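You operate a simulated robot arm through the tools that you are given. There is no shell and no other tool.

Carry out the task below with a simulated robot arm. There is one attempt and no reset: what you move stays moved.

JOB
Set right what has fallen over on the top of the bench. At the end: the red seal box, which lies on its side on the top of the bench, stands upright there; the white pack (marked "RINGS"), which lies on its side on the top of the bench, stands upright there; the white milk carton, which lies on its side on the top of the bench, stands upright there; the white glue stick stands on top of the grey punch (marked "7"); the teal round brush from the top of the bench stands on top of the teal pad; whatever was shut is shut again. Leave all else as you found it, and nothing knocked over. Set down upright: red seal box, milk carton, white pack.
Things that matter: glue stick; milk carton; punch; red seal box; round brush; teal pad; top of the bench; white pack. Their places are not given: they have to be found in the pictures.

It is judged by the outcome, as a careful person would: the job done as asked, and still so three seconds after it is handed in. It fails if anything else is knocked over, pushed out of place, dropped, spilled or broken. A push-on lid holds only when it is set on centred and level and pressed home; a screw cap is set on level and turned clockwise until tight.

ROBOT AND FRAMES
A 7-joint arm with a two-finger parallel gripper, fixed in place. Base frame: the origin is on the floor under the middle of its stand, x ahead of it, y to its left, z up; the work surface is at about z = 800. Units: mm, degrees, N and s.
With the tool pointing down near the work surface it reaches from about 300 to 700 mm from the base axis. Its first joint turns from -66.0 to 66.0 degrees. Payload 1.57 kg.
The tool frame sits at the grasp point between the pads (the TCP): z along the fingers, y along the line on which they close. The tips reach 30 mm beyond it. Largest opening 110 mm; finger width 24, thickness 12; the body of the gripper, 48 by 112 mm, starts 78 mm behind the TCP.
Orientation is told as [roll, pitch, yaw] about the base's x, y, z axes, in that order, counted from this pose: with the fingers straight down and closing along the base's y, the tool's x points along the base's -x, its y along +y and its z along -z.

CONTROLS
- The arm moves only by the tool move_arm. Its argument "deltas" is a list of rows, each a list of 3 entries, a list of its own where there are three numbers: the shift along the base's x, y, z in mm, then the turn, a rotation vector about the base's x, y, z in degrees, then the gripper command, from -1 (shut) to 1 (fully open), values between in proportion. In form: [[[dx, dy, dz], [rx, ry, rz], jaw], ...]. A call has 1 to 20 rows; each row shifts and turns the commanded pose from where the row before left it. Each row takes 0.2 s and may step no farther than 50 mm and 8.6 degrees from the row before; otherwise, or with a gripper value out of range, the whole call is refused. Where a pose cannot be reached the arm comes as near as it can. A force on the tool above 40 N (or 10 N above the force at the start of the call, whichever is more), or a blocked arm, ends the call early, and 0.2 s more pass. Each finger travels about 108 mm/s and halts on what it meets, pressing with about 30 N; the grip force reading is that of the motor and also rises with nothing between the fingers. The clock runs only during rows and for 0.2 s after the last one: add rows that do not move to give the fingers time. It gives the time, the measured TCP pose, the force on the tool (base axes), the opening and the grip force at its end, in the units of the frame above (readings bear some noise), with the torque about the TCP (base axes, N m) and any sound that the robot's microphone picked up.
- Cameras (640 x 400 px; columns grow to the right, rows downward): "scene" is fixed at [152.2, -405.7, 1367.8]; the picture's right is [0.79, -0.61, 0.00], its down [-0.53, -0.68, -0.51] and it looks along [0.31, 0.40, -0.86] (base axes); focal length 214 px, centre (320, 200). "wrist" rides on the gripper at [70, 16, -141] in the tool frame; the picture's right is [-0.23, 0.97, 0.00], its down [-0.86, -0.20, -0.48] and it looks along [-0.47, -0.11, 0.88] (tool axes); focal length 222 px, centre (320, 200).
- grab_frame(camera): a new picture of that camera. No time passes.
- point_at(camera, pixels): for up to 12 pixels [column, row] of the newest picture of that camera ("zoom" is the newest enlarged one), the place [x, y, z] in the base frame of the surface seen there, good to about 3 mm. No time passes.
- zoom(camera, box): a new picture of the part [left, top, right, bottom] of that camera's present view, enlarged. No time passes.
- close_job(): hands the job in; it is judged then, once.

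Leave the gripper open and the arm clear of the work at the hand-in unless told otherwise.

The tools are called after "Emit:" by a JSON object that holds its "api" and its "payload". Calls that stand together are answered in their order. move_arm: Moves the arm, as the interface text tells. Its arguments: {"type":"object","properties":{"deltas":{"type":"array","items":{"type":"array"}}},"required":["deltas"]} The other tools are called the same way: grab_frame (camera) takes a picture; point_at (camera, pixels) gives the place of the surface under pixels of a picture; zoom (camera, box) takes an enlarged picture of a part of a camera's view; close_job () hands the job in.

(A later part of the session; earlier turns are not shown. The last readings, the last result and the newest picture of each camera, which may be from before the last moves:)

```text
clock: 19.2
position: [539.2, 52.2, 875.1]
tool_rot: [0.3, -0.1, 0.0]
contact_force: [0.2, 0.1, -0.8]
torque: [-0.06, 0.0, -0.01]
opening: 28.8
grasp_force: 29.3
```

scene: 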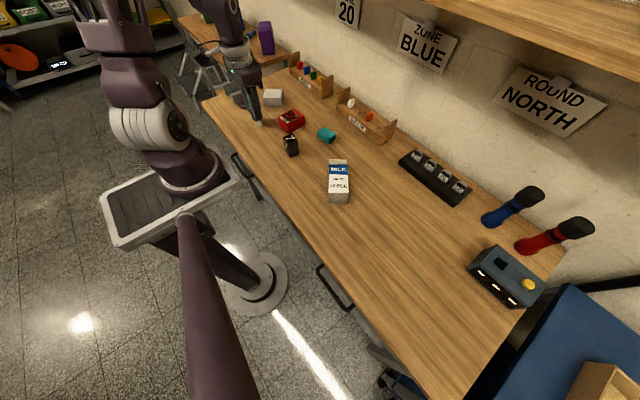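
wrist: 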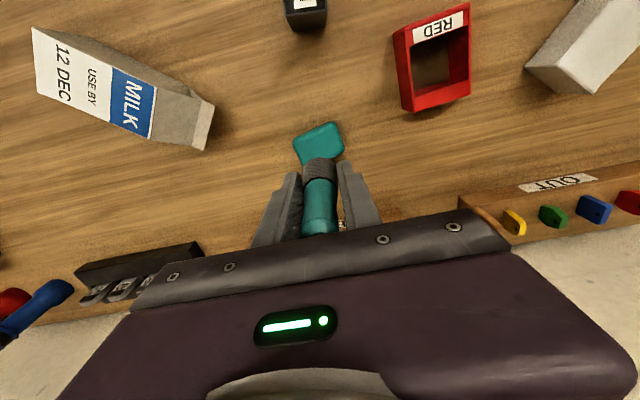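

The brush's base centre is about (541.2,53.2), the pad's midline there about x 538.6. I correct by (-2.3,+1.5) and lower 4 mm.

Emit:
{"api": "move_arm", "payload": {"deltas": [[[-2.3, 1.5, 0], [0, 0, 0], -1], [[0, 0, -2], [0, 0, 0], -1], [[0, 0, -2], [0, 0, 0], -1], [[0, 0, 0], [0, 0, 0], -1]]}}

Emit:
{"api": "zoom", "payload": {"camera": "wrist", "box": [285, 115, 355, 200]}}

```text
clock: 20.2
position: [536.9, 55.6, 870.5]
tool_rot: [0.4, 0.0, 0.1]
contact_force: [0.5, -0.6, -0.6]
torque: [-0.04, 0.0, 0.01]
opening: 28.8
grasp_force: 30.0
```

```text
4.71 times, centred on (320, 158) of wrist
```

zoom: 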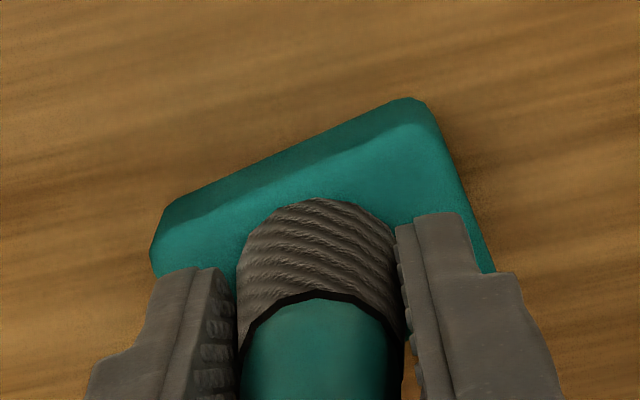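

No contact yet. I lower in small steps, watching the vertical force.

Emit:
{"api": "move_arm", "payload": {"deltas": [[[0, 0, -1.5], [0, 0, 0], -1], [[0, 0, 0], [0, 0, 0], -1]]}}

Emit:
{"api": "move_arm", "payload": {"deltas": [[[0, 0, -1.5], [0, 0, 0], -1], [[0, 0, 0], [0, 0, 0], -1]]}}

```text
clock: 20.8
position: [536.9, 54.5, 869.1]
tool_rot: [0.4, 0.0, 0.0]
contact_force: [0.5, 0.3, -0.6]
torque: [-0.03, 0.0, 0.01]
opening: 28.8
grasp_force: 30.1
```

```text
clock: 21.4
position: [537.5, 54.5, 869.3]
tool_rot: [0.3, -0.1, -0.1]
contact_force: [0.3, -0.1, 0.4]
torque: [0.01, 0.05, 0.02]
opening: 29.0
grasp_force: 30.0
```

Still no clear contact. I lower 1.5 mm more, twice.

Emit:
{"api": "move_arm", "payload": {"deltas": [[[0, 0, -1.5], [0, 0, 0], -1], [[0, 0, 0], [0, 0, 0], -1]]}}

Emit:
{"api": "zoom", "payload": {"camera": "scene", "box": [311, 115, 343, 149]}}

```text
clock: 22.0
position: [537.6, 55.3, 868.2]
tool_rot: [0.3, -0.1, 0.0]
contact_force: [-1.4, -0.5, 18.3]
torque: [-0.08, 0.05, 0.0]
opening: 28.8
grasp_force: 30.1
```

```text
11.76 times, centred on (327, 132) of scene
```

zoom: 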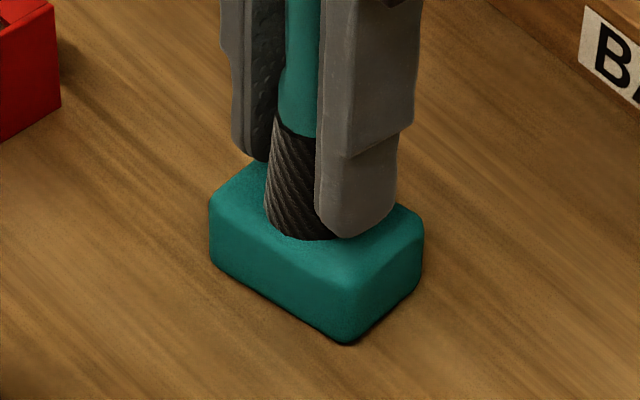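

Contact felt (18 N up). I back off 0.8 mm to relieve the push, then open the jaws.

Emit:
{"api": "move_arm", "payload": {"deltas": [[[0, 0, 0.8], [0, 0, 0], -1], [[0, 0, 0], [0, 0, 0], -1]]}}

Emit:
{"api": "move_arm", "payload": {"deltas": [[[0, 0, 0], [0, 0, 0], -0.3], [[0, 0, 0], [0, 0, 0], 0.0], [[0, 0, 0], [0, 0, 0], 0.3], [[0, 0, 0], [0, 0, 0], 0.3]]}}

Emit:
{"api": "zoom", "payload": {"camera": "scene", "box": [303, 105, 351, 150]}}

Emit:
{"api": "zoom", "payload": {"camera": "wrist", "box": [275, 115, 365, 230]}}

```text
clock: 22.6
position: [538.3, 54.1, 868.3]
tool_rot: [0.3, 0.0, 0.0]
contact_force: [2.0, -2.0, 8.7]
torque: [-0.15, -0.02, -0.04]
opening: 28.6
grasp_force: 30.2
```

```text
clock: 23.6
position: [538.2, 55.5, 868.4]
tool_rot: [0.2, 0.0, 0.0]
contact_force: [0.3, 0.3, 0.6]
torque: [0.03, 0.0, 0.0]
opening: 71.6
grasp_force: 0.1
```

```text
8.89 times, centred on (327, 128) of scene
```

zoom: 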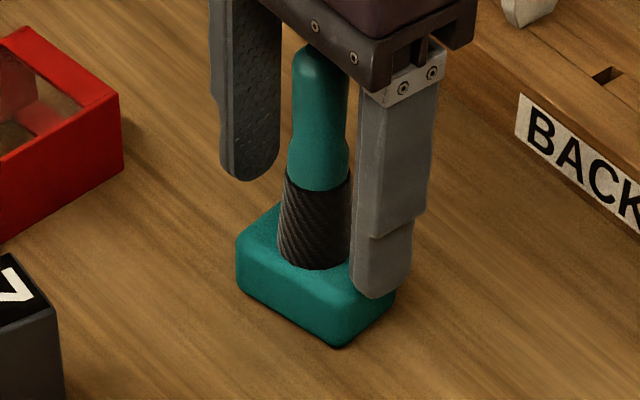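

```text
3.48 times, centred on (320, 172) of wrist
```

zoom: 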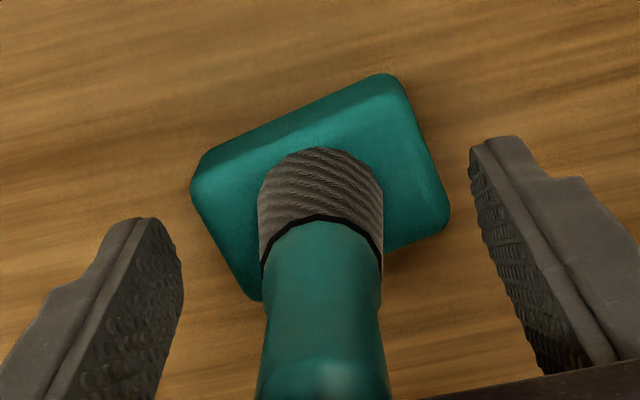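

The brush stands upright on the pad. I rise straight up well clear of it, then travel above the glue stick near (380,272).

Emit:
{"api": "move_arm", "payload": {"deltas": [[[0, 0, 15], [0, 0, 0], 0.3], [[0, 0, 40], [0, 0, 0], 0.3], [[0, 0, 40], [0, 0, 0], 0.3], [[0, 0, 40], [0, 0, 0], 0.3], [[-26.3, 36.2, 0], [0, 0, 0], 0.3], [[-26.3, 36.2, 0], [0, 0, 0], 0.3], [[-26.3, 36.2, 0], [0, 0, 0], 0.3], [[-26.3, 36.2, 0], [0, 0, 0], 0.3], [[-26.3, 36.2, 0], [0, 0, 0], 0.3], [[-26.3, 36.2, 0], [0, 0, 0], 0.3], [[0, 0, -25], [0, 0, 0], 0.3], [[0, 0, 0], [0, 0, 0], 0.3]]}}

Emit:
{"api": "grab_frame", "payload": {"camera": "wrist"}}

Emit:
{"api": "zoom", "payload": {"camera": "wrist", "box": [275, 115, 365, 205]}}

Emit:
{"api": "grab_frame", "payload": {"camera": "scene"}}

```text
clock: 26.2
position: [377.2, 272.5, 979.1]
tool_rot: [0.3, 0.0, 0.0]
contact_force: [0.1, -0.2, 0.3]
torque: [-0.05, 0.0, 0.04]
opening: 71.4
grasp_force: 0.1
```

```text
taken
```

wrist: 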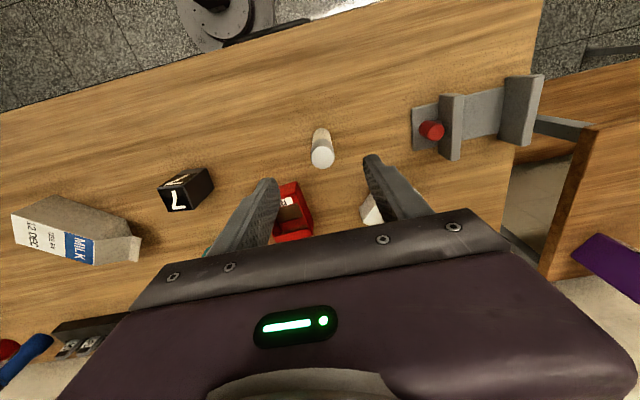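

```text
4.44 times, centred on (320, 160) of wrist
```

zoom: 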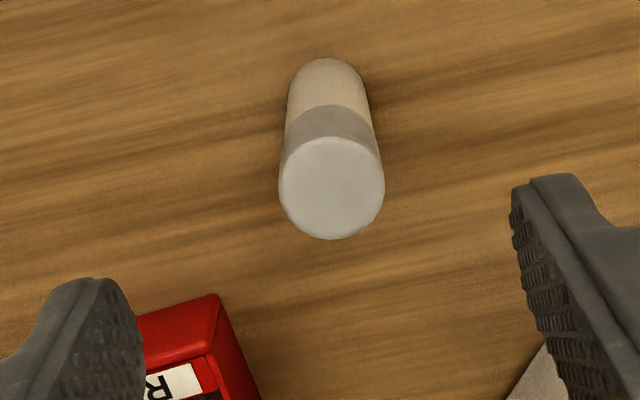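

```text
taken
```

scene: 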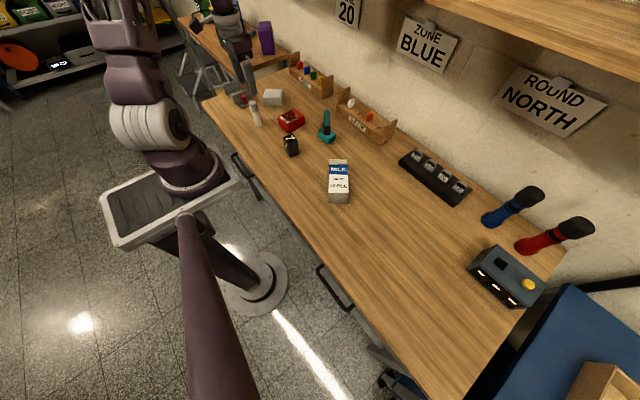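

I measure the glue stick's top disc, centred at zoom (331,188), and its body.

Emit:
{"api": "point_at", "payload": {"camera": "zoom", "pixels": [[331, 188], [331, 143], [331, 234], [284, 188], [379, 188], [328, 62], [295, 85], [362, 85], [328, 90], [328, 120]]}}

```text
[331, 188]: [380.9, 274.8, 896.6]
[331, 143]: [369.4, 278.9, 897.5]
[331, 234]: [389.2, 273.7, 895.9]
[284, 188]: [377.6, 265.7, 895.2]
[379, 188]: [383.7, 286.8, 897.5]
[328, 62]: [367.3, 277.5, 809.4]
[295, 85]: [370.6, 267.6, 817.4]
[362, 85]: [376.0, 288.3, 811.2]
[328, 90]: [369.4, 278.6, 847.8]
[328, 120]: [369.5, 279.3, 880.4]
```

The glue stick's axis is about (379.8,276), diameter about 23. I centre on it and descend to z≈838 with the jaws at 71 mm.

Emit:
{"api": "move_arm", "payload": {"deltas": [[[1.5, 3.4, 0], [0, 0, 0], 0.3], [[0, 0, -40], [0, 0, 0], 0.3], [[0, 0, 0], [0, 0, 0], 0.3]]}}

Emit:
{"api": "move_arm", "payload": {"deltas": [[[0, 0, -40], [0, 0, 0], 0.3], [[0, 0, -40], [0, 0, 0], 0.3], [[0, 0, -21], [0, 0, 0], 0.3], [[0, 0, 0], [0, 0, 0], 0.3]]}}

Emit:
{"api": "zoom", "payload": {"camera": "wrist", "box": [250, 130, 390, 240]}}

```text
clock: 27.0
position: [379.5, 272.7, 938.1]
tool_rot: [0.2, 0.0, 0.0]
contact_force: [-0.1, 0.2, 0.5]
torque: [0.0, -0.02, -0.03]
opening: 71.6
grasp_force: 0.0
```

```text
clock: 28.0
position: [381.5, 273.8, 837.5]
tool_rot: [0.4, 0.0, 0.0]
contact_force: [0.0, 0.3, -0.5]
torque: [-0.01, 0.04, 0.0]
opening: 71.4
grasp_force: 0.1
```

```text
3.64 times, centred on (320, 185) of wrist
```

zoom: 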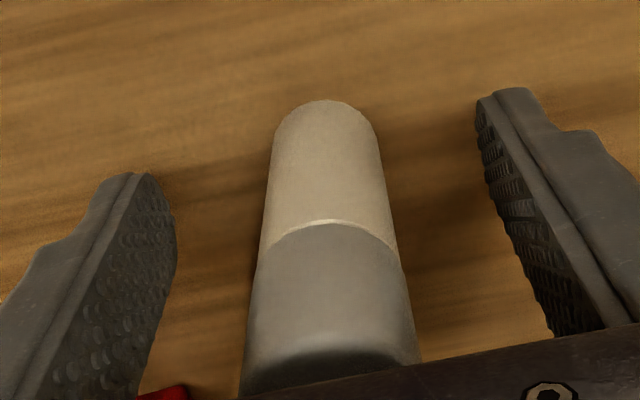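

The stick is between the fingers. I close gently.

Emit:
{"api": "move_arm", "payload": {"deltas": [[[0, 0, 0], [0, 0, 0], 0.0], [[0, 0, 0], [0, 0, 0], -0.3], [[0, 0, 0], [0, 0, 0], -0.5], [[0, 0, 0], [0, 0, 0], -0.7], [[0, 0, 0], [0, 0, 0], -1], [[0, 0, 0], [0, 0, 0], -1]]}}

Emit:
{"api": "zoom", "payload": {"camera": "wrist", "box": [250, 130, 390, 240]}}

```text
clock: 29.4
position: [381.7, 273.5, 836.8]
tool_rot: [0.3, 0.0, 0.0]
contact_force: [0.4, 0.0, -0.2]
torque: [-0.01, -0.01, 0.0]
opening: 24.1
grasp_force: 29.5
```

```text
3.64 times, centred on (320, 185) of wrist
```

zoom: 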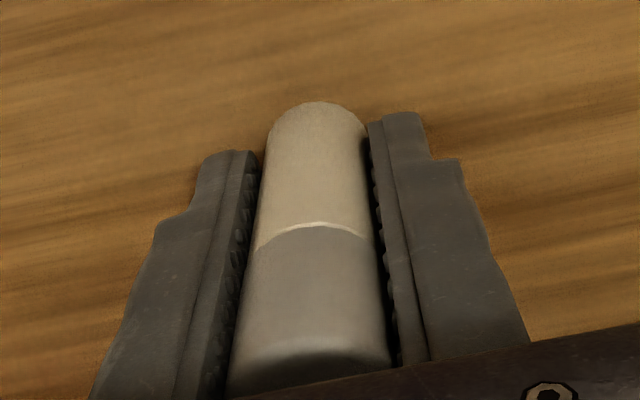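

Gripped (24.1 mm). I lift to z≈970 and travel to above the punch near (401,74).

Emit:
{"api": "move_arm", "payload": {"deltas": [[[0, 0, 20], [0, 0, 0], -1], [[0, 0, 40], [0, 0, 0], -1], [[0, 0, 40], [0, 0, 0], -1], [[0, 0, 33], [0, 0, 0], -1], [[4, -40, 0], [0, 0, 0], -1], [[4, -40, 0], [0, 0, 0], -1], [[4, -40, 0], [0, 0, 0], -1], [[4, -40, 0], [0, 0, 0], -1], [[4, -40, 0], [0, 0, 0], -1], [[0, 0, 0], [0, 0, 0], -1], [[0, 0, 0], [0, 0, 0], -1]]}}

Emit:
{"api": "grab_frame", "payload": {"camera": "wrist"}}

Emit:
{"api": "zoom", "payload": {"camera": "wrist", "box": [275, 115, 365, 205]}}

Emit:
{"api": "zoom", "payload": {"camera": "scene", "box": [261, 105, 321, 165]}}

```text
clock: 31.8
position: [400.7, 75.8, 971.1]
tool_rot: [0.4, -0.1, 0.0]
contact_force: [0.3, 0.6, -1.3]
torque: [0.0, 0.01, -0.02]
opening: 24.3
grasp_force: 29.9
```

```text
taken
```

wrist: 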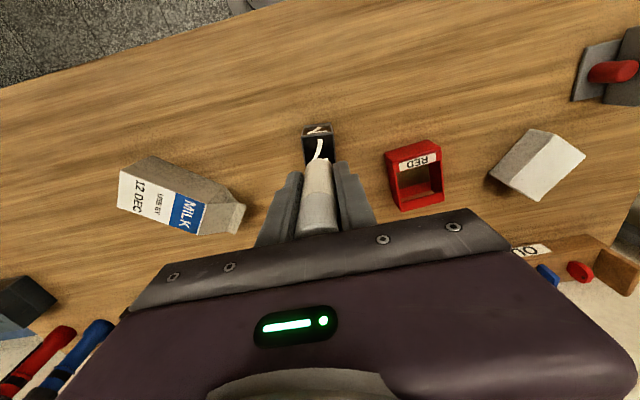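

```text
4.44 times, centred on (320, 160) of wrist
```

zoom: 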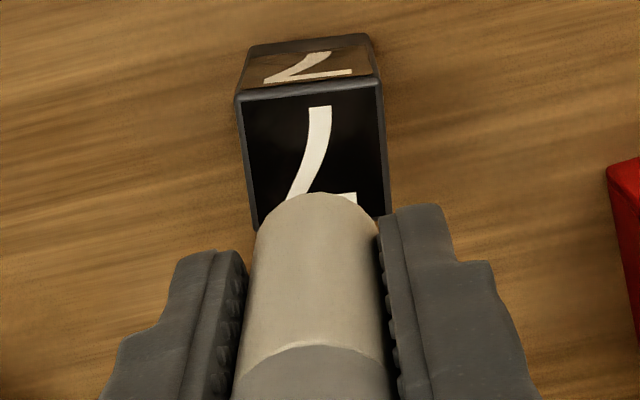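

```text
6.67 times, centred on (291, 135) of scene
```

zoom: 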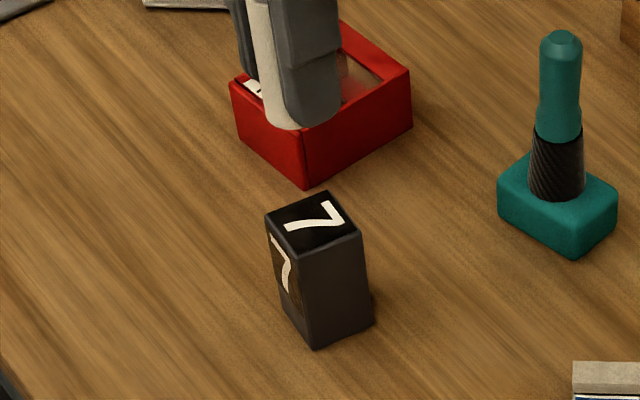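

I measure the punch's top corners in the scene enlargement and the glue stick's foot in the wrist picture.

Emit:
{"api": "point_at", "payload": {"camera": "zoom", "pixels": [[270, 214], [327, 198], [356, 231], [299, 251], [313, 222], [313, 340], [368, 320], [320, 285], [285, 280], [285, 122], [268, 118]]}}

Emit:
{"api": "point_at", "payload": {"camera": "wrist", "pixels": [[319, 160], [319, 165], [309, 166], [330, 166], [303, 141], [334, 138], [306, 160], [332, 160], [318, 150], [304, 137], [333, 134], [319, 155]]}}

```text
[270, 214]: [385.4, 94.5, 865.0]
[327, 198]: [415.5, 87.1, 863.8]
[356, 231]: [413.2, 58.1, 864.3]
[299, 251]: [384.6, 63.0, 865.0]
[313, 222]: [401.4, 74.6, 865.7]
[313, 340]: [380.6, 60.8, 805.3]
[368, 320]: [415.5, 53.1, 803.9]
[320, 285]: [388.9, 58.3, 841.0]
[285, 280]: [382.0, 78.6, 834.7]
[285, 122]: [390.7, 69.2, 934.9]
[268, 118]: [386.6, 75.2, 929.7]
```

```text
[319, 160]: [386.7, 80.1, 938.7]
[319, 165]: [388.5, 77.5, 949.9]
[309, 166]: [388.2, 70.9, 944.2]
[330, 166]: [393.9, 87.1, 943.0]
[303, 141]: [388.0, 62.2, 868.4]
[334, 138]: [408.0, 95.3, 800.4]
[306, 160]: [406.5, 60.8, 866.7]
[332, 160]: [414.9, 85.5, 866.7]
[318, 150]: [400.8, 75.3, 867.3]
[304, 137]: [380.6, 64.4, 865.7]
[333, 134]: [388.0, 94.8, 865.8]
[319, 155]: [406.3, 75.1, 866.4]
```

Punch top centre is about (399.6,75.6); the glue foot is at about (398.7,77). I shift (+0.9,-1.5) and descend 62 mm.

Emit:
{"api": "move_arm", "payload": {"deltas": [[[0.9, -1.5, 0], [0, 0, 0], -1], [[0, 0, -30], [0, 0, 0], -1], [[0, 0, -25], [0, 0, 0], -1], [[0, 0, -7], [0, 0, 0], -1], [[0, 0, 0], [0, 0, 0], -1]]}}

Emit:
{"api": "zoom", "payload": {"camera": "wrist", "box": [275, 115, 365, 205]}}

Emit:
{"api": "zoom", "payload": {"camera": "scene", "box": [261, 105, 321, 165]}}

```text
clock: 33.0
position: [403.2, 74.4, 907.9]
tool_rot: [0.3, 0.0, 0.0]
contact_force: [-1.0, 0.2, -0.7]
torque: [0.0, 0.01, -0.01]
opening: 24.2
grasp_force: 29.7
```

```text
4.44 times, centred on (320, 160) of wrist
```

zoom: 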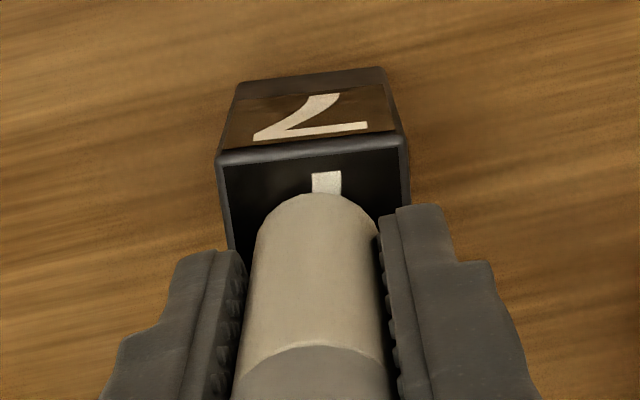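

```text
6.67 times, centred on (291, 135) of scene
```

zoom: 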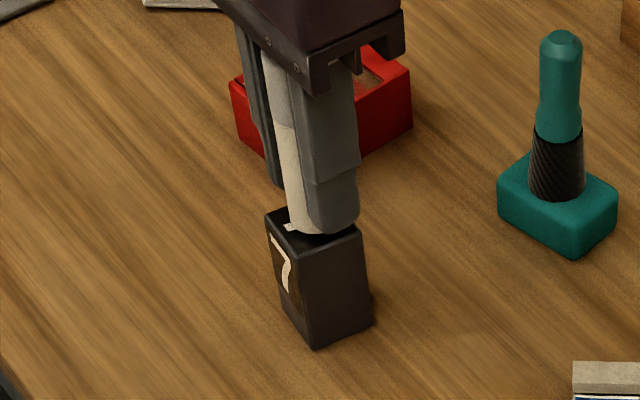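

I measure the foot and the punch's near edge at this close range.

Emit:
{"api": "point_at", "payload": {"camera": "wrist", "pixels": [[319, 169], [308, 173], [331, 173], [319, 150], [298, 152], [338, 147], [319, 155], [319, 160], [303, 165], [336, 160], [319, 163], [300, 160]]}}

Emit:
{"api": "move_arm", "payload": {"deltas": [[[0, 0, 0], [0, 0, 0], -1]]}}

```text
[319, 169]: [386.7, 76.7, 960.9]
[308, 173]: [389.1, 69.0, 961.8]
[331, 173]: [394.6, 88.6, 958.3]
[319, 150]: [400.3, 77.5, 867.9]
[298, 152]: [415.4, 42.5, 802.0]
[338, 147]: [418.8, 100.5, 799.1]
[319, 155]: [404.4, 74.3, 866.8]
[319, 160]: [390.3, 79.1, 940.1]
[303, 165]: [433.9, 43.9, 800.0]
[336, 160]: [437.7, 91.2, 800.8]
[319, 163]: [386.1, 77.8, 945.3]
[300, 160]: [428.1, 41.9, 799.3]
```

```text
clock: 33.4
position: [402.8, 74.7, 908.6]
tool_rot: [0.2, -0.1, 0.0]
contact_force: [0.0, 1.2, -0.2]
torque: [-0.02, 0.02, -0.01]
opening: 24.4
grasp_force: 30.0
```

Those came from the older frame; I take a fresh wrist picture and measure again.

Emit:
{"api": "grab_frame", "payload": {"camera": "wrist"}}

Emit:
{"api": "point_at", "payload": {"camera": "wrist", "pixels": [[319, 169], [308, 173], [331, 173], [319, 158], [302, 160], [338, 155], [319, 163], [306, 171], [304, 168], [336, 163], [311, 170], [326, 170]]}}

```text
taken
```

wrist: 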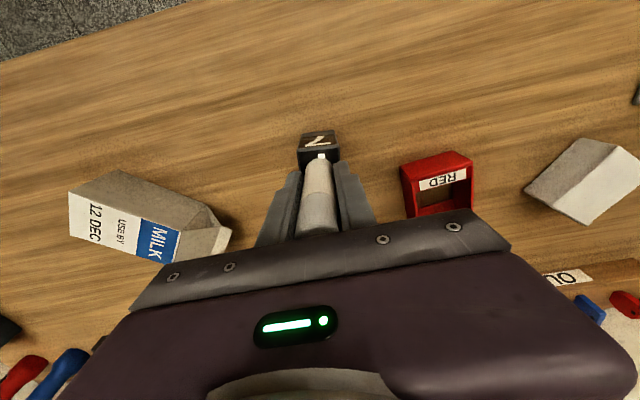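

```text
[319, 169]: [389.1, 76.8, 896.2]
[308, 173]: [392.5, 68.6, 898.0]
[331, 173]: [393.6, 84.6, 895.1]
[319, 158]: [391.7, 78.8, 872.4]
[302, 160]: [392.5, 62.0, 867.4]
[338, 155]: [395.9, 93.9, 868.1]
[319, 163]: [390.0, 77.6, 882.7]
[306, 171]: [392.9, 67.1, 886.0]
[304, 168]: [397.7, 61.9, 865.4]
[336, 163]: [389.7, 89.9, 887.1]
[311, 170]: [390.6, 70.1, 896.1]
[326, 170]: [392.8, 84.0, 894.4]
```

The glue stick's axis is at about (401.6,75.4) vs the punch centre (399.6,75.6). I shift -2 mm in x and lower 3.5 mm.

Emit:
{"api": "move_arm", "payload": {"deltas": [[[-2, 0, 0], [0, 0, 0], -1], [[0, 0, -2], [0, 0, 0], -1], [[0, 0, -1.5], [0, 0, 0], -1], [[0, 0, 0], [0, 0, 0], -1]]}}

Emit:
{"api": "move_arm", "payload": {"deltas": [[[0, 0, -1.2], [0, 0, 0], -1], [[0, 0, 0], [0, 0, 0], -1]]}}

```text
clock: 34.4
position: [399.1, 73.4, 904.5]
tool_rot: [0.4, 0.0, 0.0]
contact_force: [0.0, 0.8, -0.1]
torque: [-0.02, -0.02, 0.03]
opening: 24.4
grasp_force: 30.1
```

```text
clock: 35.0
position: [399.7, 74.7, 904.6]
tool_rot: [0.2, -0.1, 0.0]
contact_force: [-0.9, 1.1, 15.5]
torque: [-0.04, 0.06, -0.01]
opening: 24.2
grasp_force: 30.0
```

Contact (15.5 N). I back off 0.7 mm and check the placement in both views before releasing.

Emit:
{"api": "move_arm", "payload": {"deltas": [[[0, 0, 0.6], [0, 0, 0], -1], [[0, 0, 0], [0, 0, 0], -1]]}}

Emit:
{"api": "zoom", "payload": {"camera": "scene", "box": [273, 120, 313, 160]}}

Emit:
{"api": "zoom", "payload": {"camera": "wrist", "box": [285, 125, 355, 190]}}

```text
clock: 35.6
position: [399.9, 72.5, 904.3]
tool_rot: [0.3, 0.0, 0.1]
contact_force: [-0.9, 1.0, -0.7]
torque: [-0.03, -0.03, -0.01]
opening: 24.2
grasp_force: 30.1
```

```text
10.00 times, centred on (293, 140) of scene
```

zoom: 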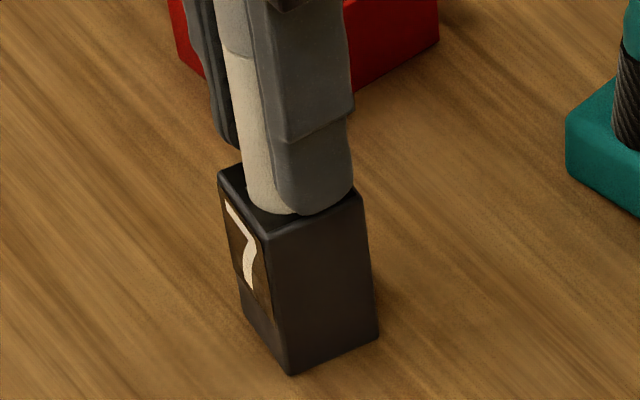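

```text
6.15 times, centred on (320, 158) of wrist
```

zoom: 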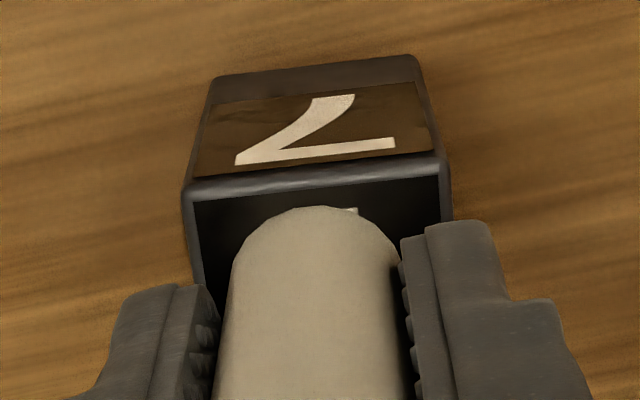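

It's well centred on the punch. I release slowly.

Emit:
{"api": "move_arm", "payload": {"deltas": [[[0, 0, -0.3], [0, 0, 0], -1], [[0, 0, 0], [0, 0, 0], -0.4], [[0, 0, 0], [0, 0, 0], -0.1], [[0, 0, 0], [0, 0, 0], 0.2], [[0, 0, 0], [0, 0, 0], 0.3], [[0, 0, 0], [0, 0, 0], 0.3]]}}

Emit:
{"api": "zoom", "payload": {"camera": "scene", "box": [263, 105, 323, 165]}}

Emit:
{"api": "zoom", "payload": {"camera": "wrist", "box": [265, 125, 375, 240]}}

```text
clock: 37.0
position: [400.3, 73.9, 904.7]
tool_rot: [0.3, 0.0, -0.1]
contact_force: [0.3, -0.1, 0.4]
torque: [0.01, -0.02, -0.01]
opening: 71.4
grasp_force: 0.1
```

```text
6.67 times, centred on (293, 135) of scene
```

zoom: 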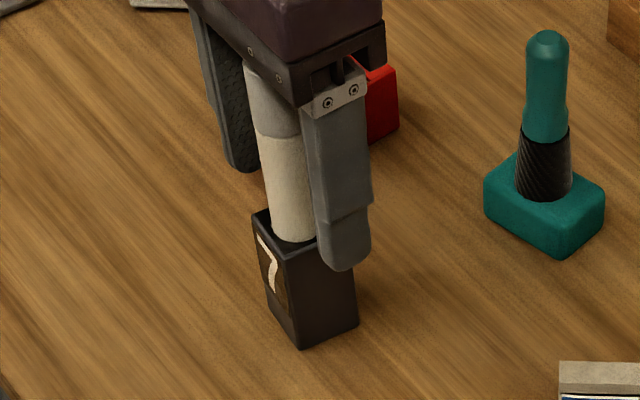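

```text
3.48 times, centred on (320, 182) of wrist
```

zoom: 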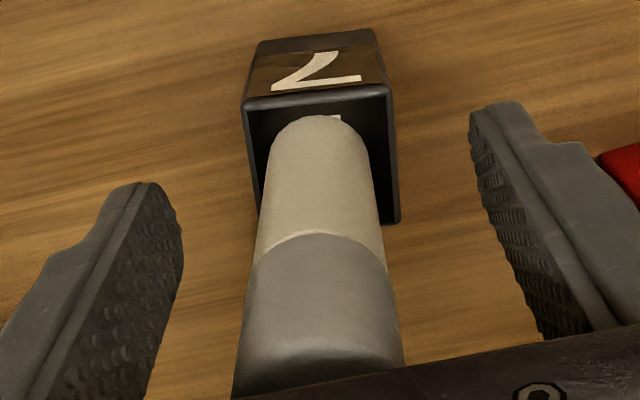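

The glue stick stands on the punch. I rise straight up past it, then move over the red box to about (500,196,1000), turning the tool to the box's 6° yaw.

Emit:
{"api": "move_arm", "payload": {"deltas": [[[0, 0, 15], [0, 0, 0], 0.3], [[0, 0, 40], [0, 0, 0], 0.3], [[0, 0, 40], [0, 0, 0], 0.3], [[0, 0, 35], [0, 0, 0], 0.3], [[25, 30.5, 0], [0, 0, 2], 0.6], [[25, 30.5, 0], [0, 0, 2], 1], [[25, 30.5, 0], [0, 0, 1.8], 1], [[25, 30.5, 0], [0, 0, 0], 1], [[0, 0, -35], [0, 0, 0], 1], [[0, 0, 0], [0, 0, 0], 1]]}}

Emit:
{"api": "grab_frame", "payload": {"camera": "wrist"}}

Emit:
{"api": "grab_frame", "payload": {"camera": "scene"}}

```text
clock: 39.2
position: [500.6, 195.5, 996.7]
tool_rot: [0.3, 0.0, 5.7]
contact_force: [0.6, 0.3, -0.4]
torque: [-0.02, 0.0, 0.02]
opening: 109.9
grasp_force: 0.0
```

```text
taken
```

wrist: 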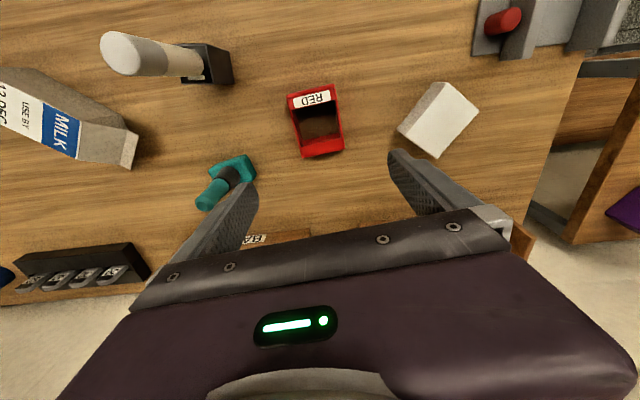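

```text
taken
```

scene: 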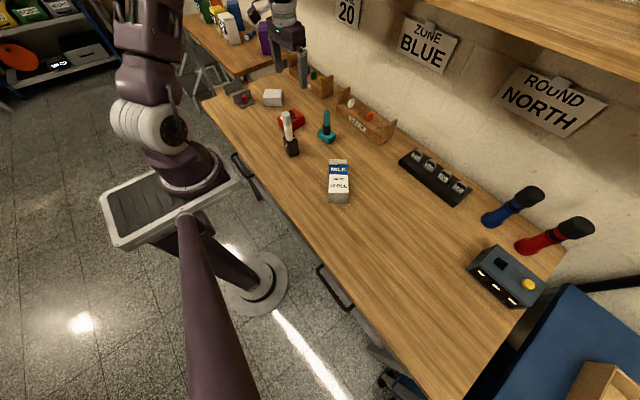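

Now I enlarge the red box in the wrist view (around (316,120)) and measure it.

Emit:
{"api": "zoom", "payload": {"camera": "wrist", "box": [276, 75, 356, 165]}}

```text
4.44 times, centred on (316, 120) of wrist
```

zoom: 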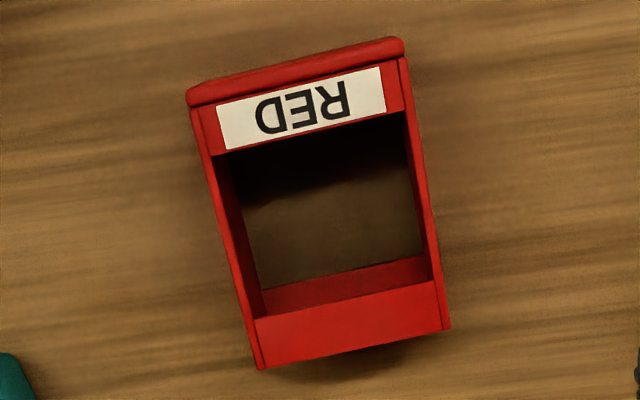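

Text "RED" stands with its foot toward the slab, so the slab is the base. I measure the box's corners here.

Emit:
{"api": "point_at", "payload": {"camera": "zoom", "pixels": [[192, 95], [398, 45], [200, 130], [408, 80], [262, 360], [444, 322], [300, 105], [350, 330], [345, 215], [330, 285], [240, 200], [420, 190]]}}

```text
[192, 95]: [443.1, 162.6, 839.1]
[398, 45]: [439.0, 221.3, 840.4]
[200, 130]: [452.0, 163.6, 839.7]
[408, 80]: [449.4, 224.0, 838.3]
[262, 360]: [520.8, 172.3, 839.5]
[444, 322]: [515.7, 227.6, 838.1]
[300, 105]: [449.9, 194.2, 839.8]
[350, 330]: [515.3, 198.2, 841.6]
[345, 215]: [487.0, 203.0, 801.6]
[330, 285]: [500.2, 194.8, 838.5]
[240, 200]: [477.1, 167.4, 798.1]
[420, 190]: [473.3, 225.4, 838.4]
```

Box centre (479.7,196), axis yaw ≈5.9°, base end near x 440. I'll first test in the air that I can tilt the tool from +20° to -70° pitch at about (499,198): go down to z≈890, pitch +20.

Emit:
{"api": "move_arm", "payload": {"deltas": [[[-1, 2, -35], [0, 0, 0], 1], [[0, 0, -35], [0, 0, 0], 1], [[0, 0, -25], [0, 0, 0], 1], [[0, 0, 0], [-0.674, 6.637, 0], 1], [[0, 0, 0], [-0.674, 6.637, 0], 1], [[0, 0, 0], [-0.674, 6.637, 0], 1], [[0, 0, 0], [0, 0, 0], 1]]}}

Emit:
{"api": "grab_frame", "payload": {"camera": "scene"}}

```text
clock: 40.8
position: [499.4, 197.6, 904.2]
tool_rot: [0.3, 20.1, 5.8]
contact_force: [0.6, 1.1, 0.4]
torque: [0.0, -0.02, 0.0]
opening: 110.2
grasp_force: 0.1
```

```text
taken
```

scene: 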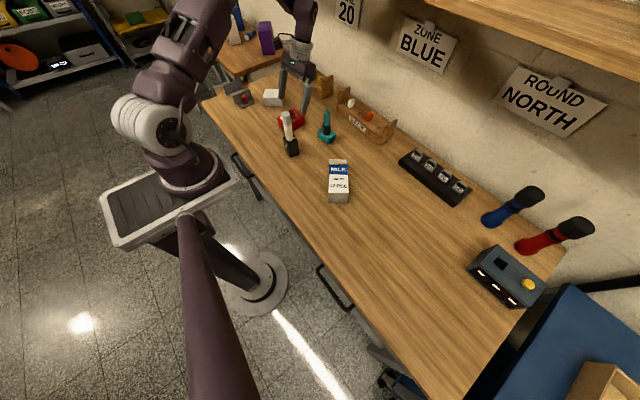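

+20° works. Now I test tilting to -70° in the air at this same point (box top at 839, tool at 904).

Emit:
{"api": "move_arm", "payload": {"deltas": [[[0, 0, 0], [0.826, -8.14, 0], 1], [[0, 0, 0], [0.826, -8.14, 0], 1], [[0, 0, 0], [0.826, -8.14, 0], 1], [[0, 0, 0], [0.826, -8.14, 0], 1], [[0, 0, 0], [0.826, -8.14, 0], 1], [[0, 0, 0], [0.826, -8.14, 0], 1], [[0, 0, 0], [0.826, -8.14, 0], 1], [[0, 0, 0], [0.826, -8.14, 0], 1], [[0, 0, 0], [0.826, -8.14, 0], 1], [[0, 0, 0], [0.826, -8.14, 0], 1], [[0, 0, 0], [0.826, -8.14, 0], 1], [[0, 0, 0], [0, 0, 0], 1]]}}

Emit:
{"api": "grab_frame", "payload": {"camera": "scene"}}

Emit:
{"api": "zoom", "payload": {"camera": "scene", "box": [200, 50, 360, 170]}}

```text
clock: 43.4
position: [498.1, 197.5, 905.1]
tool_rot: [0.3, -70.1, 5.8]
contact_force: [-0.3, 1.1, -0.1]
torque: [-0.02, 0.01, 0.04]
opening: 110.1
grasp_force: 0.0
```

```text
taken
```

scene: 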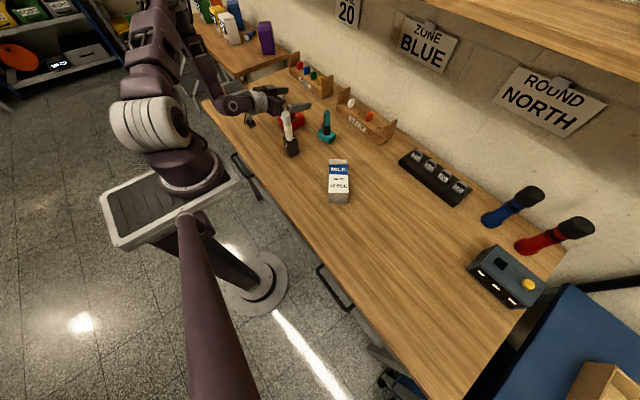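

```text
3.33 times, centred on (280, 110) of scene
```

zoom: 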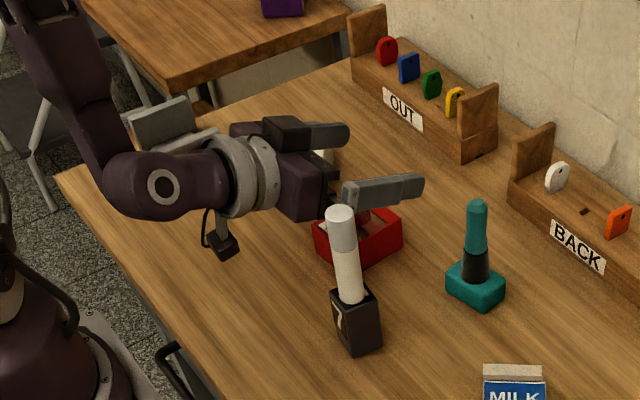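

-70° works too. The wrist camera hangs below the hand at zoom (228,245); I measure its height and that of the wrist to know the clearance.

Emit:
{"api": "point_at", "payload": {"camera": "zoom", "pixels": [[228, 252], [215, 243], [235, 240], [165, 205], [240, 205], [150, 215], [195, 208], [300, 200], [325, 205], [370, 205], [220, 225], [270, 195]]}}

```text
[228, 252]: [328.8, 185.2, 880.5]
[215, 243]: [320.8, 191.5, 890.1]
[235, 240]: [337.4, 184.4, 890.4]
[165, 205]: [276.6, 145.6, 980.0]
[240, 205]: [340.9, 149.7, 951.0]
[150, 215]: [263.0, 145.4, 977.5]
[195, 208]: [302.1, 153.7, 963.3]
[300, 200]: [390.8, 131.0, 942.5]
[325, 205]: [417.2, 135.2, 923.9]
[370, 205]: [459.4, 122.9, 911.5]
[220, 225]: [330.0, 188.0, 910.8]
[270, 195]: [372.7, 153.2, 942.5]
```

The camera's lowest part is about 28 mm below the tool point at this tilt, which leaves enough room for the final height of about 862. I tilt back to +20°, with the jaws open.

Emit:
{"api": "move_arm", "payload": {"deltas": [[[0, 0, 0], [-0.826, 8.14, 0], 1], [[0, 0, 0], [-0.826, 8.14, 0], 1], [[0, 0, 0], [-0.826, 8.14, 0], 1], [[0, 0, 0], [-0.826, 8.14, 0], 1], [[0, 0, 0], [-0.826, 8.14, 0], 1], [[0, 0, 0], [-0.826, 8.14, 0], 1], [[0, 0, 0], [-0.826, 8.14, 0], 1], [[0, 0, 0], [-0.826, 8.14, 0], 1], [[0, 0, 0], [-0.826, 8.14, 0], 1], [[0, 0, 0], [-0.826, 8.14, 0], 1], [[0, 0, 0], [-0.826, 8.14, 0], 1], [[0, 0, 0], [0, 0, 0], 1]]}}

Emit:
{"api": "grab_frame", "payload": {"camera": "wrist"}}

```text
clock: 46.0
position: [498.4, 198.0, 904.0]
tool_rot: [0.3, 20.1, 5.8]
contact_force: [0.9, 1.3, 0.8]
torque: [0.0, 0.01, -0.02]
opening: 110.1
grasp_force: 0.0
```

```text
taken
```

wrist: 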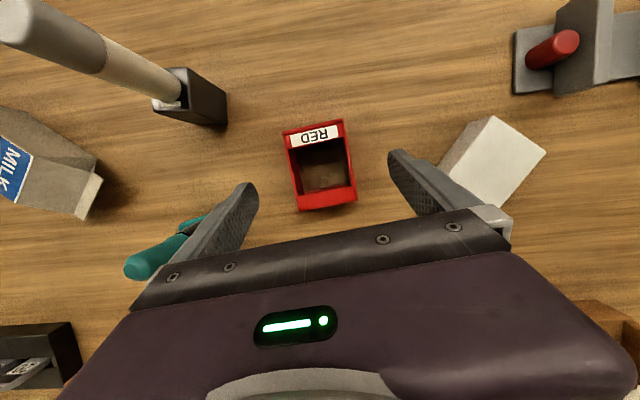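

I descend to z≈836 around the red box, at x≈501.

Emit:
{"api": "move_arm", "payload": {"deltas": [[[2, 0, -30], [0, 0, 0], 1], [[0, 0, -25], [0, 0, 0], 0.6], [[0, 0, -10], [0, 0, 0], 0.5], [[0, 0, -3], [0, 0, 0], 0.5], [[0, 0, 0], [0, 0, 0], 0.5]]}}

Emit:
{"api": "grab_frame", "payload": {"camera": "wrist"}}

```text
clock: 47.2
position: [501.6, 197.9, 835.2]
tool_rot: [0.3, 20.1, 5.8]
contact_force: [-0.1, -0.5, 0.9]
torque: [-0.01, -0.02, 0.0]
opening: 82.6
grasp_force: 0.0
```

```text
taken
```

wrist: 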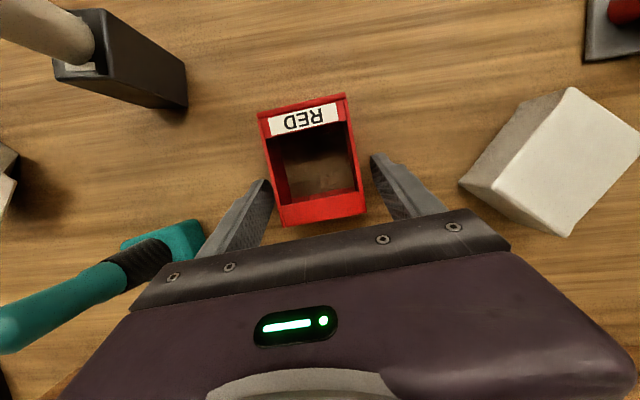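

Fingers straddle the box sides. I close on it slowly.

Emit:
{"api": "move_arm", "payload": {"deltas": [[[0, 0, 0], [0, 0, 0], 0.3], [[0, 0, 0], [0, 0, 0], 0.15], [[0, 0, 0], [0, 0, 0], 0.05], [[0, 0, 0], [0, 0, 0], -0.1], [[0, 0, 0], [0, 0, 0], -1], [[0, 0, 0], [0, 0, 0], -1]]}}

Emit:
{"api": "grab_frame", "payload": {"camera": "wrist"}}

```text
clock: 48.6
position: [500.7, 198.5, 836.2]
tool_rot: [0.3, 20.0, 5.9]
contact_force: [0.0, -0.8, -0.3]
torque: [0.02, 0.02, 0.05]
opening: 61.0
grasp_force: 30.0
```

```text
taken
```

wrist: 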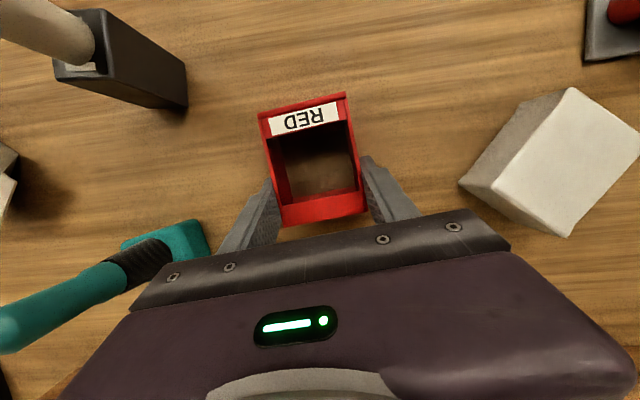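

Gripped at 61 mm. I lift 75 mm and look.

Emit:
{"api": "move_arm", "payload": {"deltas": [[[0, 0, 10], [0, 0, 0], -1], [[0, 0, 30], [0, 0, 0], -1], [[0, 0, 35], [0, 0, 0], -1], [[0, 0, 0], [0, 0, 0], -1]]}}

Emit:
{"api": "zoom", "payload": {"camera": "scene", "box": [230, 60, 350, 160]}}

```text
clock: 49.6
position: [501.2, 199.9, 911.2]
tool_rot: [0.3, 20.1, 5.8]
contact_force: [0.1, 0.3, -0.7]
torque: [0.02, 0.0, 0.02]
opening: 61.1
grasp_force: 29.8
```

```text
4.00 times, centred on (290, 110) of scene
```

zoom: 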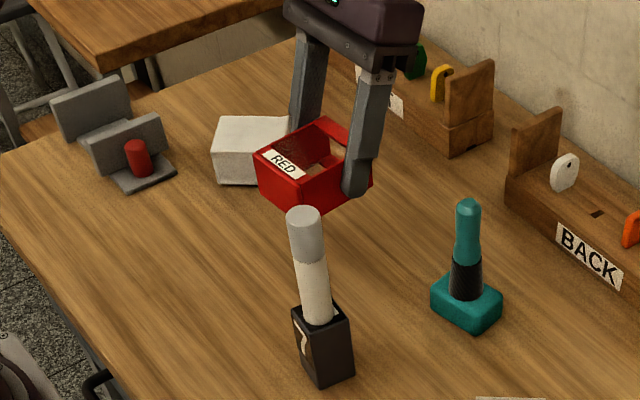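

Held firmly. Now I tilt from +20° to -70° so that the slab end points down, shifting back 30 mm in x meanwhile.

Emit:
{"api": "move_arm", "payload": {"deltas": [[[-2.7, 0, 0], [0.826, -8.14, 0], -1], [[-2.7, 0, 0], [0.826, -8.14, 0], -1], [[-2.7, 0, 0], [0.826, -8.14, 0], -1], [[-2.7, 0, 0], [0.826, -8.14, 0], -1], [[-2.7, 0, 0], [0.826, -8.14, 0], -1], [[-2.7, 0, 0], [0.826, -8.14, 0], -1], [[-2.7, 0, 0], [0.826, -8.14, 0], -1], [[-2.7, 0, 0], [0.826, -8.14, 0], -1], [[-2.7, 0, 0], [0.826, -8.14, 0], -1], [[-2.7, 0, 0], [0.826, -8.14, 0], -1], [[-2.7, 0, 0], [0.826, -8.14, 0], -1], [[0, 0, 0], [0, 0, 0], -1]]}}

Emit:
{"api": "grab_frame", "payload": {"camera": "scene"}}

Emit:
{"api": "zoom", "payload": {"camera": "scene", "box": [230, 60, 350, 160]}}

Emit:
{"api": "grab_frame", "payload": {"camera": "wrist"}}

```text
clock: 52.2
position: [471.5, 198.7, 910.7]
tool_rot: [0.3, -70.1, 5.8]
contact_force: [0.2, 1.2, -0.6]
torque: [-0.04, -0.01, 0.01]
opening: 60.9
grasp_force: 29.9
```

```text
taken
```

scene: 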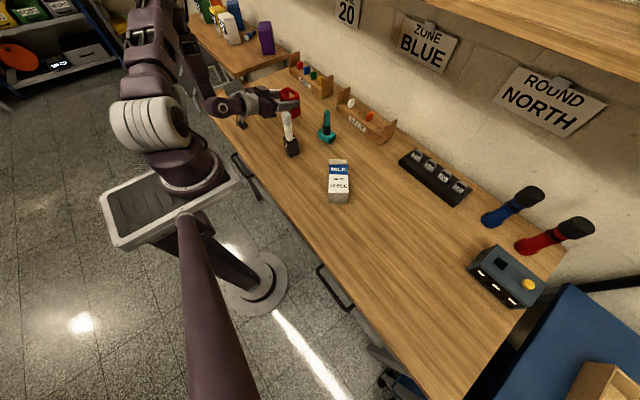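

```text
4.00 times, centred on (290, 110) of scene
```

zoom: 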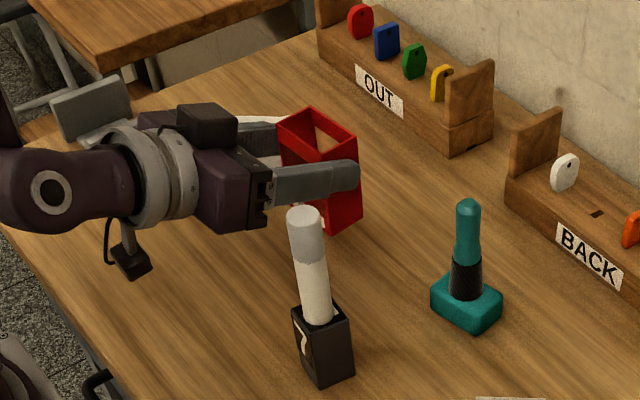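

```text
taken
```

wrist: 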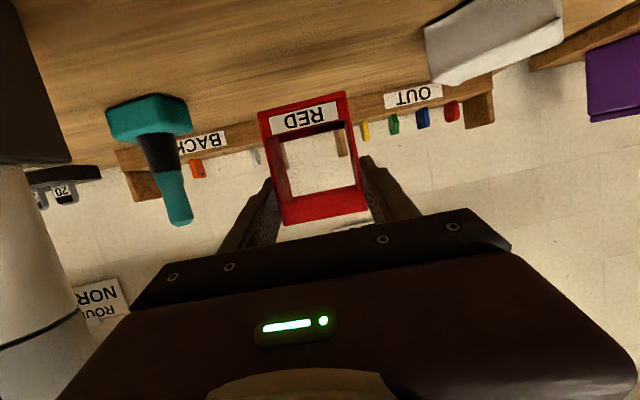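

The box hangs upright, open end up and slab down. I lower from z≈911 toward about 866.

Emit:
{"api": "move_arm", "payload": {"deltas": [[[0, 0, -20], [0, 0, 0], -1], [[0, 0, -15], [0, 0, 0], -1], [[0, 0, -8], [0, 0, 0], -1], [[0, 0, 0], [0, 0, 0], -1]]}}

Emit:
{"api": "zoom", "payload": {"camera": "scene", "box": [230, 60, 350, 160]}}

```text
clock: 53.2
position: [471.6, 197.2, 867.1]
tool_rot: [0.5, -69.9, 5.7]
contact_force: [0.4, -0.2, -0.1]
torque: [-0.04, 0.0, 0.01]
opening: 61.1
grasp_force: 29.5
```

```text
4.00 times, centred on (290, 110) of scene
```

zoom: 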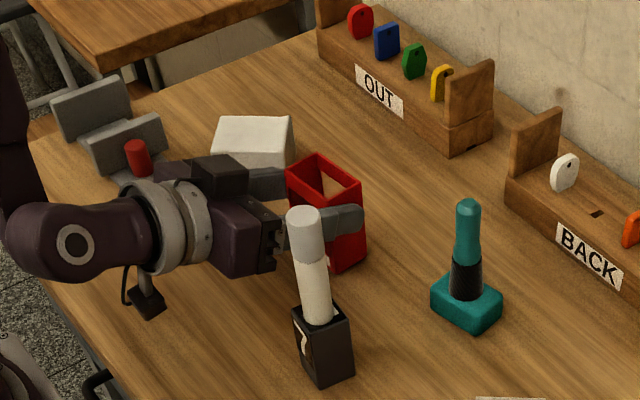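

No contact yet. I lower in 1.5 mm steps.

Emit:
{"api": "move_arm", "payload": {"deltas": [[[0, 0, -1.5], [0, 0, 0], -1], [[0, 0, 0], [0, 0, 0], -1]]}}

Emit:
{"api": "move_arm", "payload": {"deltas": [[[0, 0, -1.5], [0, 0, 0], -1], [[0, 0, 0], [0, 0, 0], -1]]}}

Emit:
{"api": "move_arm", "payload": {"deltas": [[[0, 0, -1], [0, 0, 0], -1], [[0, 0, 0], [0, 0, 0], -1]]}}

```text
clock: 53.8
position: [472.1, 197.1, 866.9]
tool_rot: [0.5, -70.0, 5.8]
contact_force: [-0.5, -0.5, 0.1]
torque: [0.02, 0.04, 0.0]
opening: 61.1
grasp_force: 29.9
```

```text
clock: 54.4
position: [470.9, 197.0, 863.7]
tool_rot: [0.4, -70.0, 5.8]
contact_force: [0.4, 0.3, 0.4]
torque: [0.0, 0.0, -0.02]
opening: 61.0
grasp_force: 30.1
```

```text
clock: 55.0
position: [470.4, 197.8, 863.6]
tool_rot: [0.5, -70.0, 5.7]
contact_force: [-0.5, 0.6, -0.8]
torque: [-0.03, 0.0, -0.02]
opening: 61.5
grasp_force: 30.2
```

Still free. I keep lowering 1 mm at a time.

Emit:
{"api": "move_arm", "payload": {"deltas": [[[0, 0, -1], [0, 0, 0], -1], [[0, 0, 0], [0, 0, 0], -1]]}}

Emit:
{"api": "move_arm", "payload": {"deltas": [[[0, 0, -1], [0, 0, 0], -1], [[0, 0, 0], [0, 0, 0], -1]]}}

Emit:
{"api": "zoom", "payload": {"camera": "scene", "box": [275, 85, 335, 135]}}

```text
clock: 55.6
position: [471.2, 198.7, 863.5]
tool_rot: [0.4, -70.1, 5.8]
contact_force: [-1.0, -1.1, 5.4]
torque: [-0.28, 0.0, 0.0]
opening: 61.2
grasp_force: 29.8
```

```text
clock: 56.2
position: [471.5, 197.7, 862.2]
tool_rot: [0.5, -70.3, 5.7]
contact_force: [-5.0, -1.2, 19.5]
torque: [-0.13, 0.08, -0.03]
opening: 60.8
grasp_force: 29.7
```

```text
8.00 times, centred on (305, 110) of scene
```

zoom: 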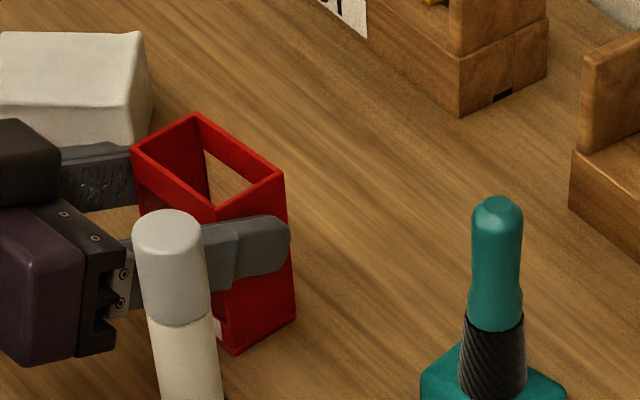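

Contact (19 N). I back off 0.7 mm and open the jaws to 83 mm.

Emit:
{"api": "move_arm", "payload": {"deltas": [[[0, 0, 0.7], [0, 0, 0], -1], [[0, 0, 0], [0, 0, 0], -1], [[0, 0, 0], [0, 0, 0], 0.2], [[0, 0, 0], [0, 0, 0], 0.35], [[0, 0, 0], [0, 0, 0], 0.5], [[0, 0, 0], [0, 0, 0], 0.5]]}}

Emit:
{"api": "zoom", "payload": {"camera": "scene", "box": [275, 85, 335, 135]}}

Emit:
{"api": "grab_frame", "payload": {"camera": "wrist"}}

```text
clock: 57.6
position: [471.3, 197.7, 862.8]
tool_rot: [0.5, -70.0, 5.8]
contact_force: [-0.9, 0.2, 0.9]
torque: [-0.01, -0.01, -0.02]
opening: 82.6
grasp_force: 0.2
```

```text
8.00 times, centred on (305, 110) of scene
```

zoom: 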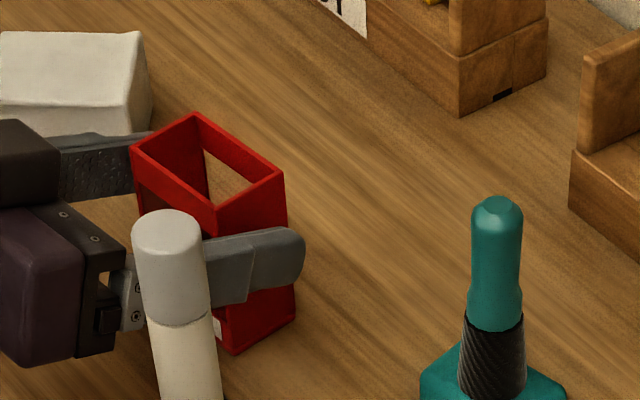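

```text
taken
```

wrist: 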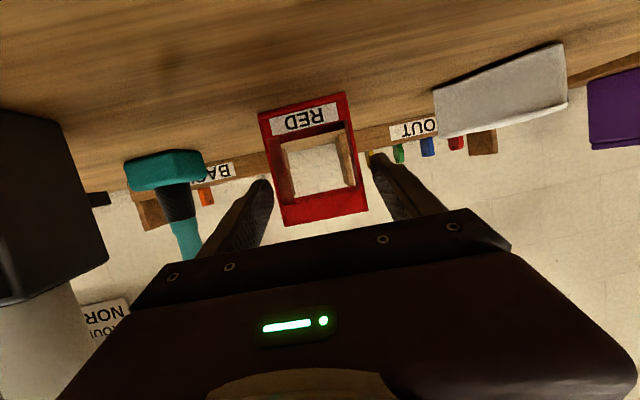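

The red box stands upright. I withdraw straight back along the fingers, then rise and level the tool.

Emit:
{"api": "move_arm", "payload": {"deltas": [[[-18.7, -1.9, 6.8], [0, 0, 0], 0.5], [[-18.7, -1.9, 6.8], [0, 0, 0], 0.5], [[-18.7, -1.9, 6.8], [0, 0, 0], 0.5], [[0, 0, 30], [0, 0, 0], 0.5], [[0, 0, 40], [0, 0, 0], 0.5], [[0, 0, 40], [-0.826, 8.14, 0], 0.5], [[0, 0, 20], [-0.826, 8.14, 0], 0.5], [[0, 0, 0], [-0.826, 8.14, 0], 0.5], [[0, 0, 0], [-0.826, 8.14, 0], 0.5], [[0, 0, 0], [-0.826, 8.14, 0], 0.5], [[0, 0, 0], [-0.826, 8.14, 0], 0.5], [[0, 0, 0], [-0.826, 8.14, 0], 0.5], [[0, 0, 0], [-0.826, 8.14, 0], 0.5], [[0, 0, 0], [0, 0, 0], 0.5]]}}

Emit:
{"api": "grab_frame", "payload": {"camera": "scene"}}

Emit:
{"api": "zoom", "payload": {"camera": "scene", "box": [230, 70, 350, 170]}}

```text
clock: 60.6
position: [416.0, 192.9, 1012.1]
tool_rot: [0.5, -4.5, 5.8]
contact_force: [0.3, 0.0, 0.0]
torque: [-0.01, 0.0, -0.01]
opening: 82.4
grasp_force: 0.0
```

```text
taken
```

scene: 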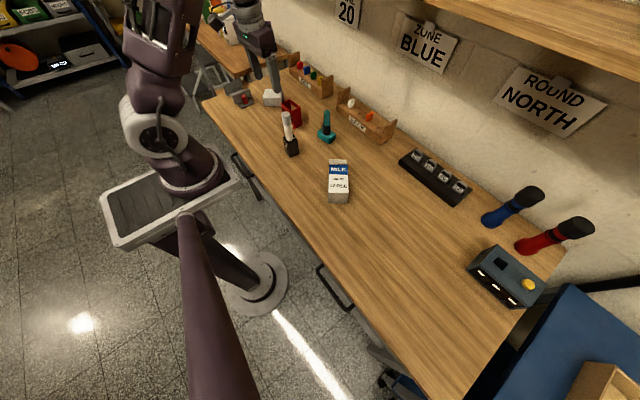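

```text
4.00 times, centred on (290, 120) of scene
```

zoom: 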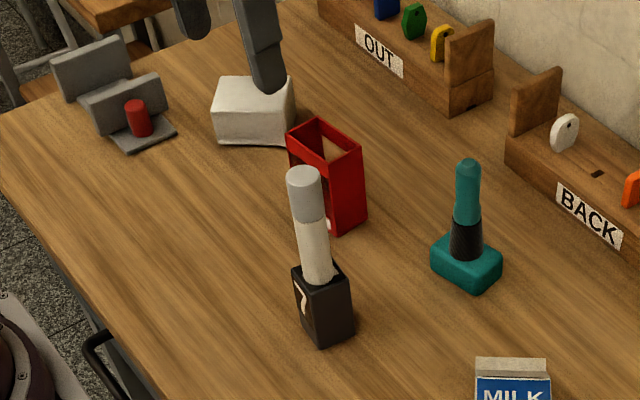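

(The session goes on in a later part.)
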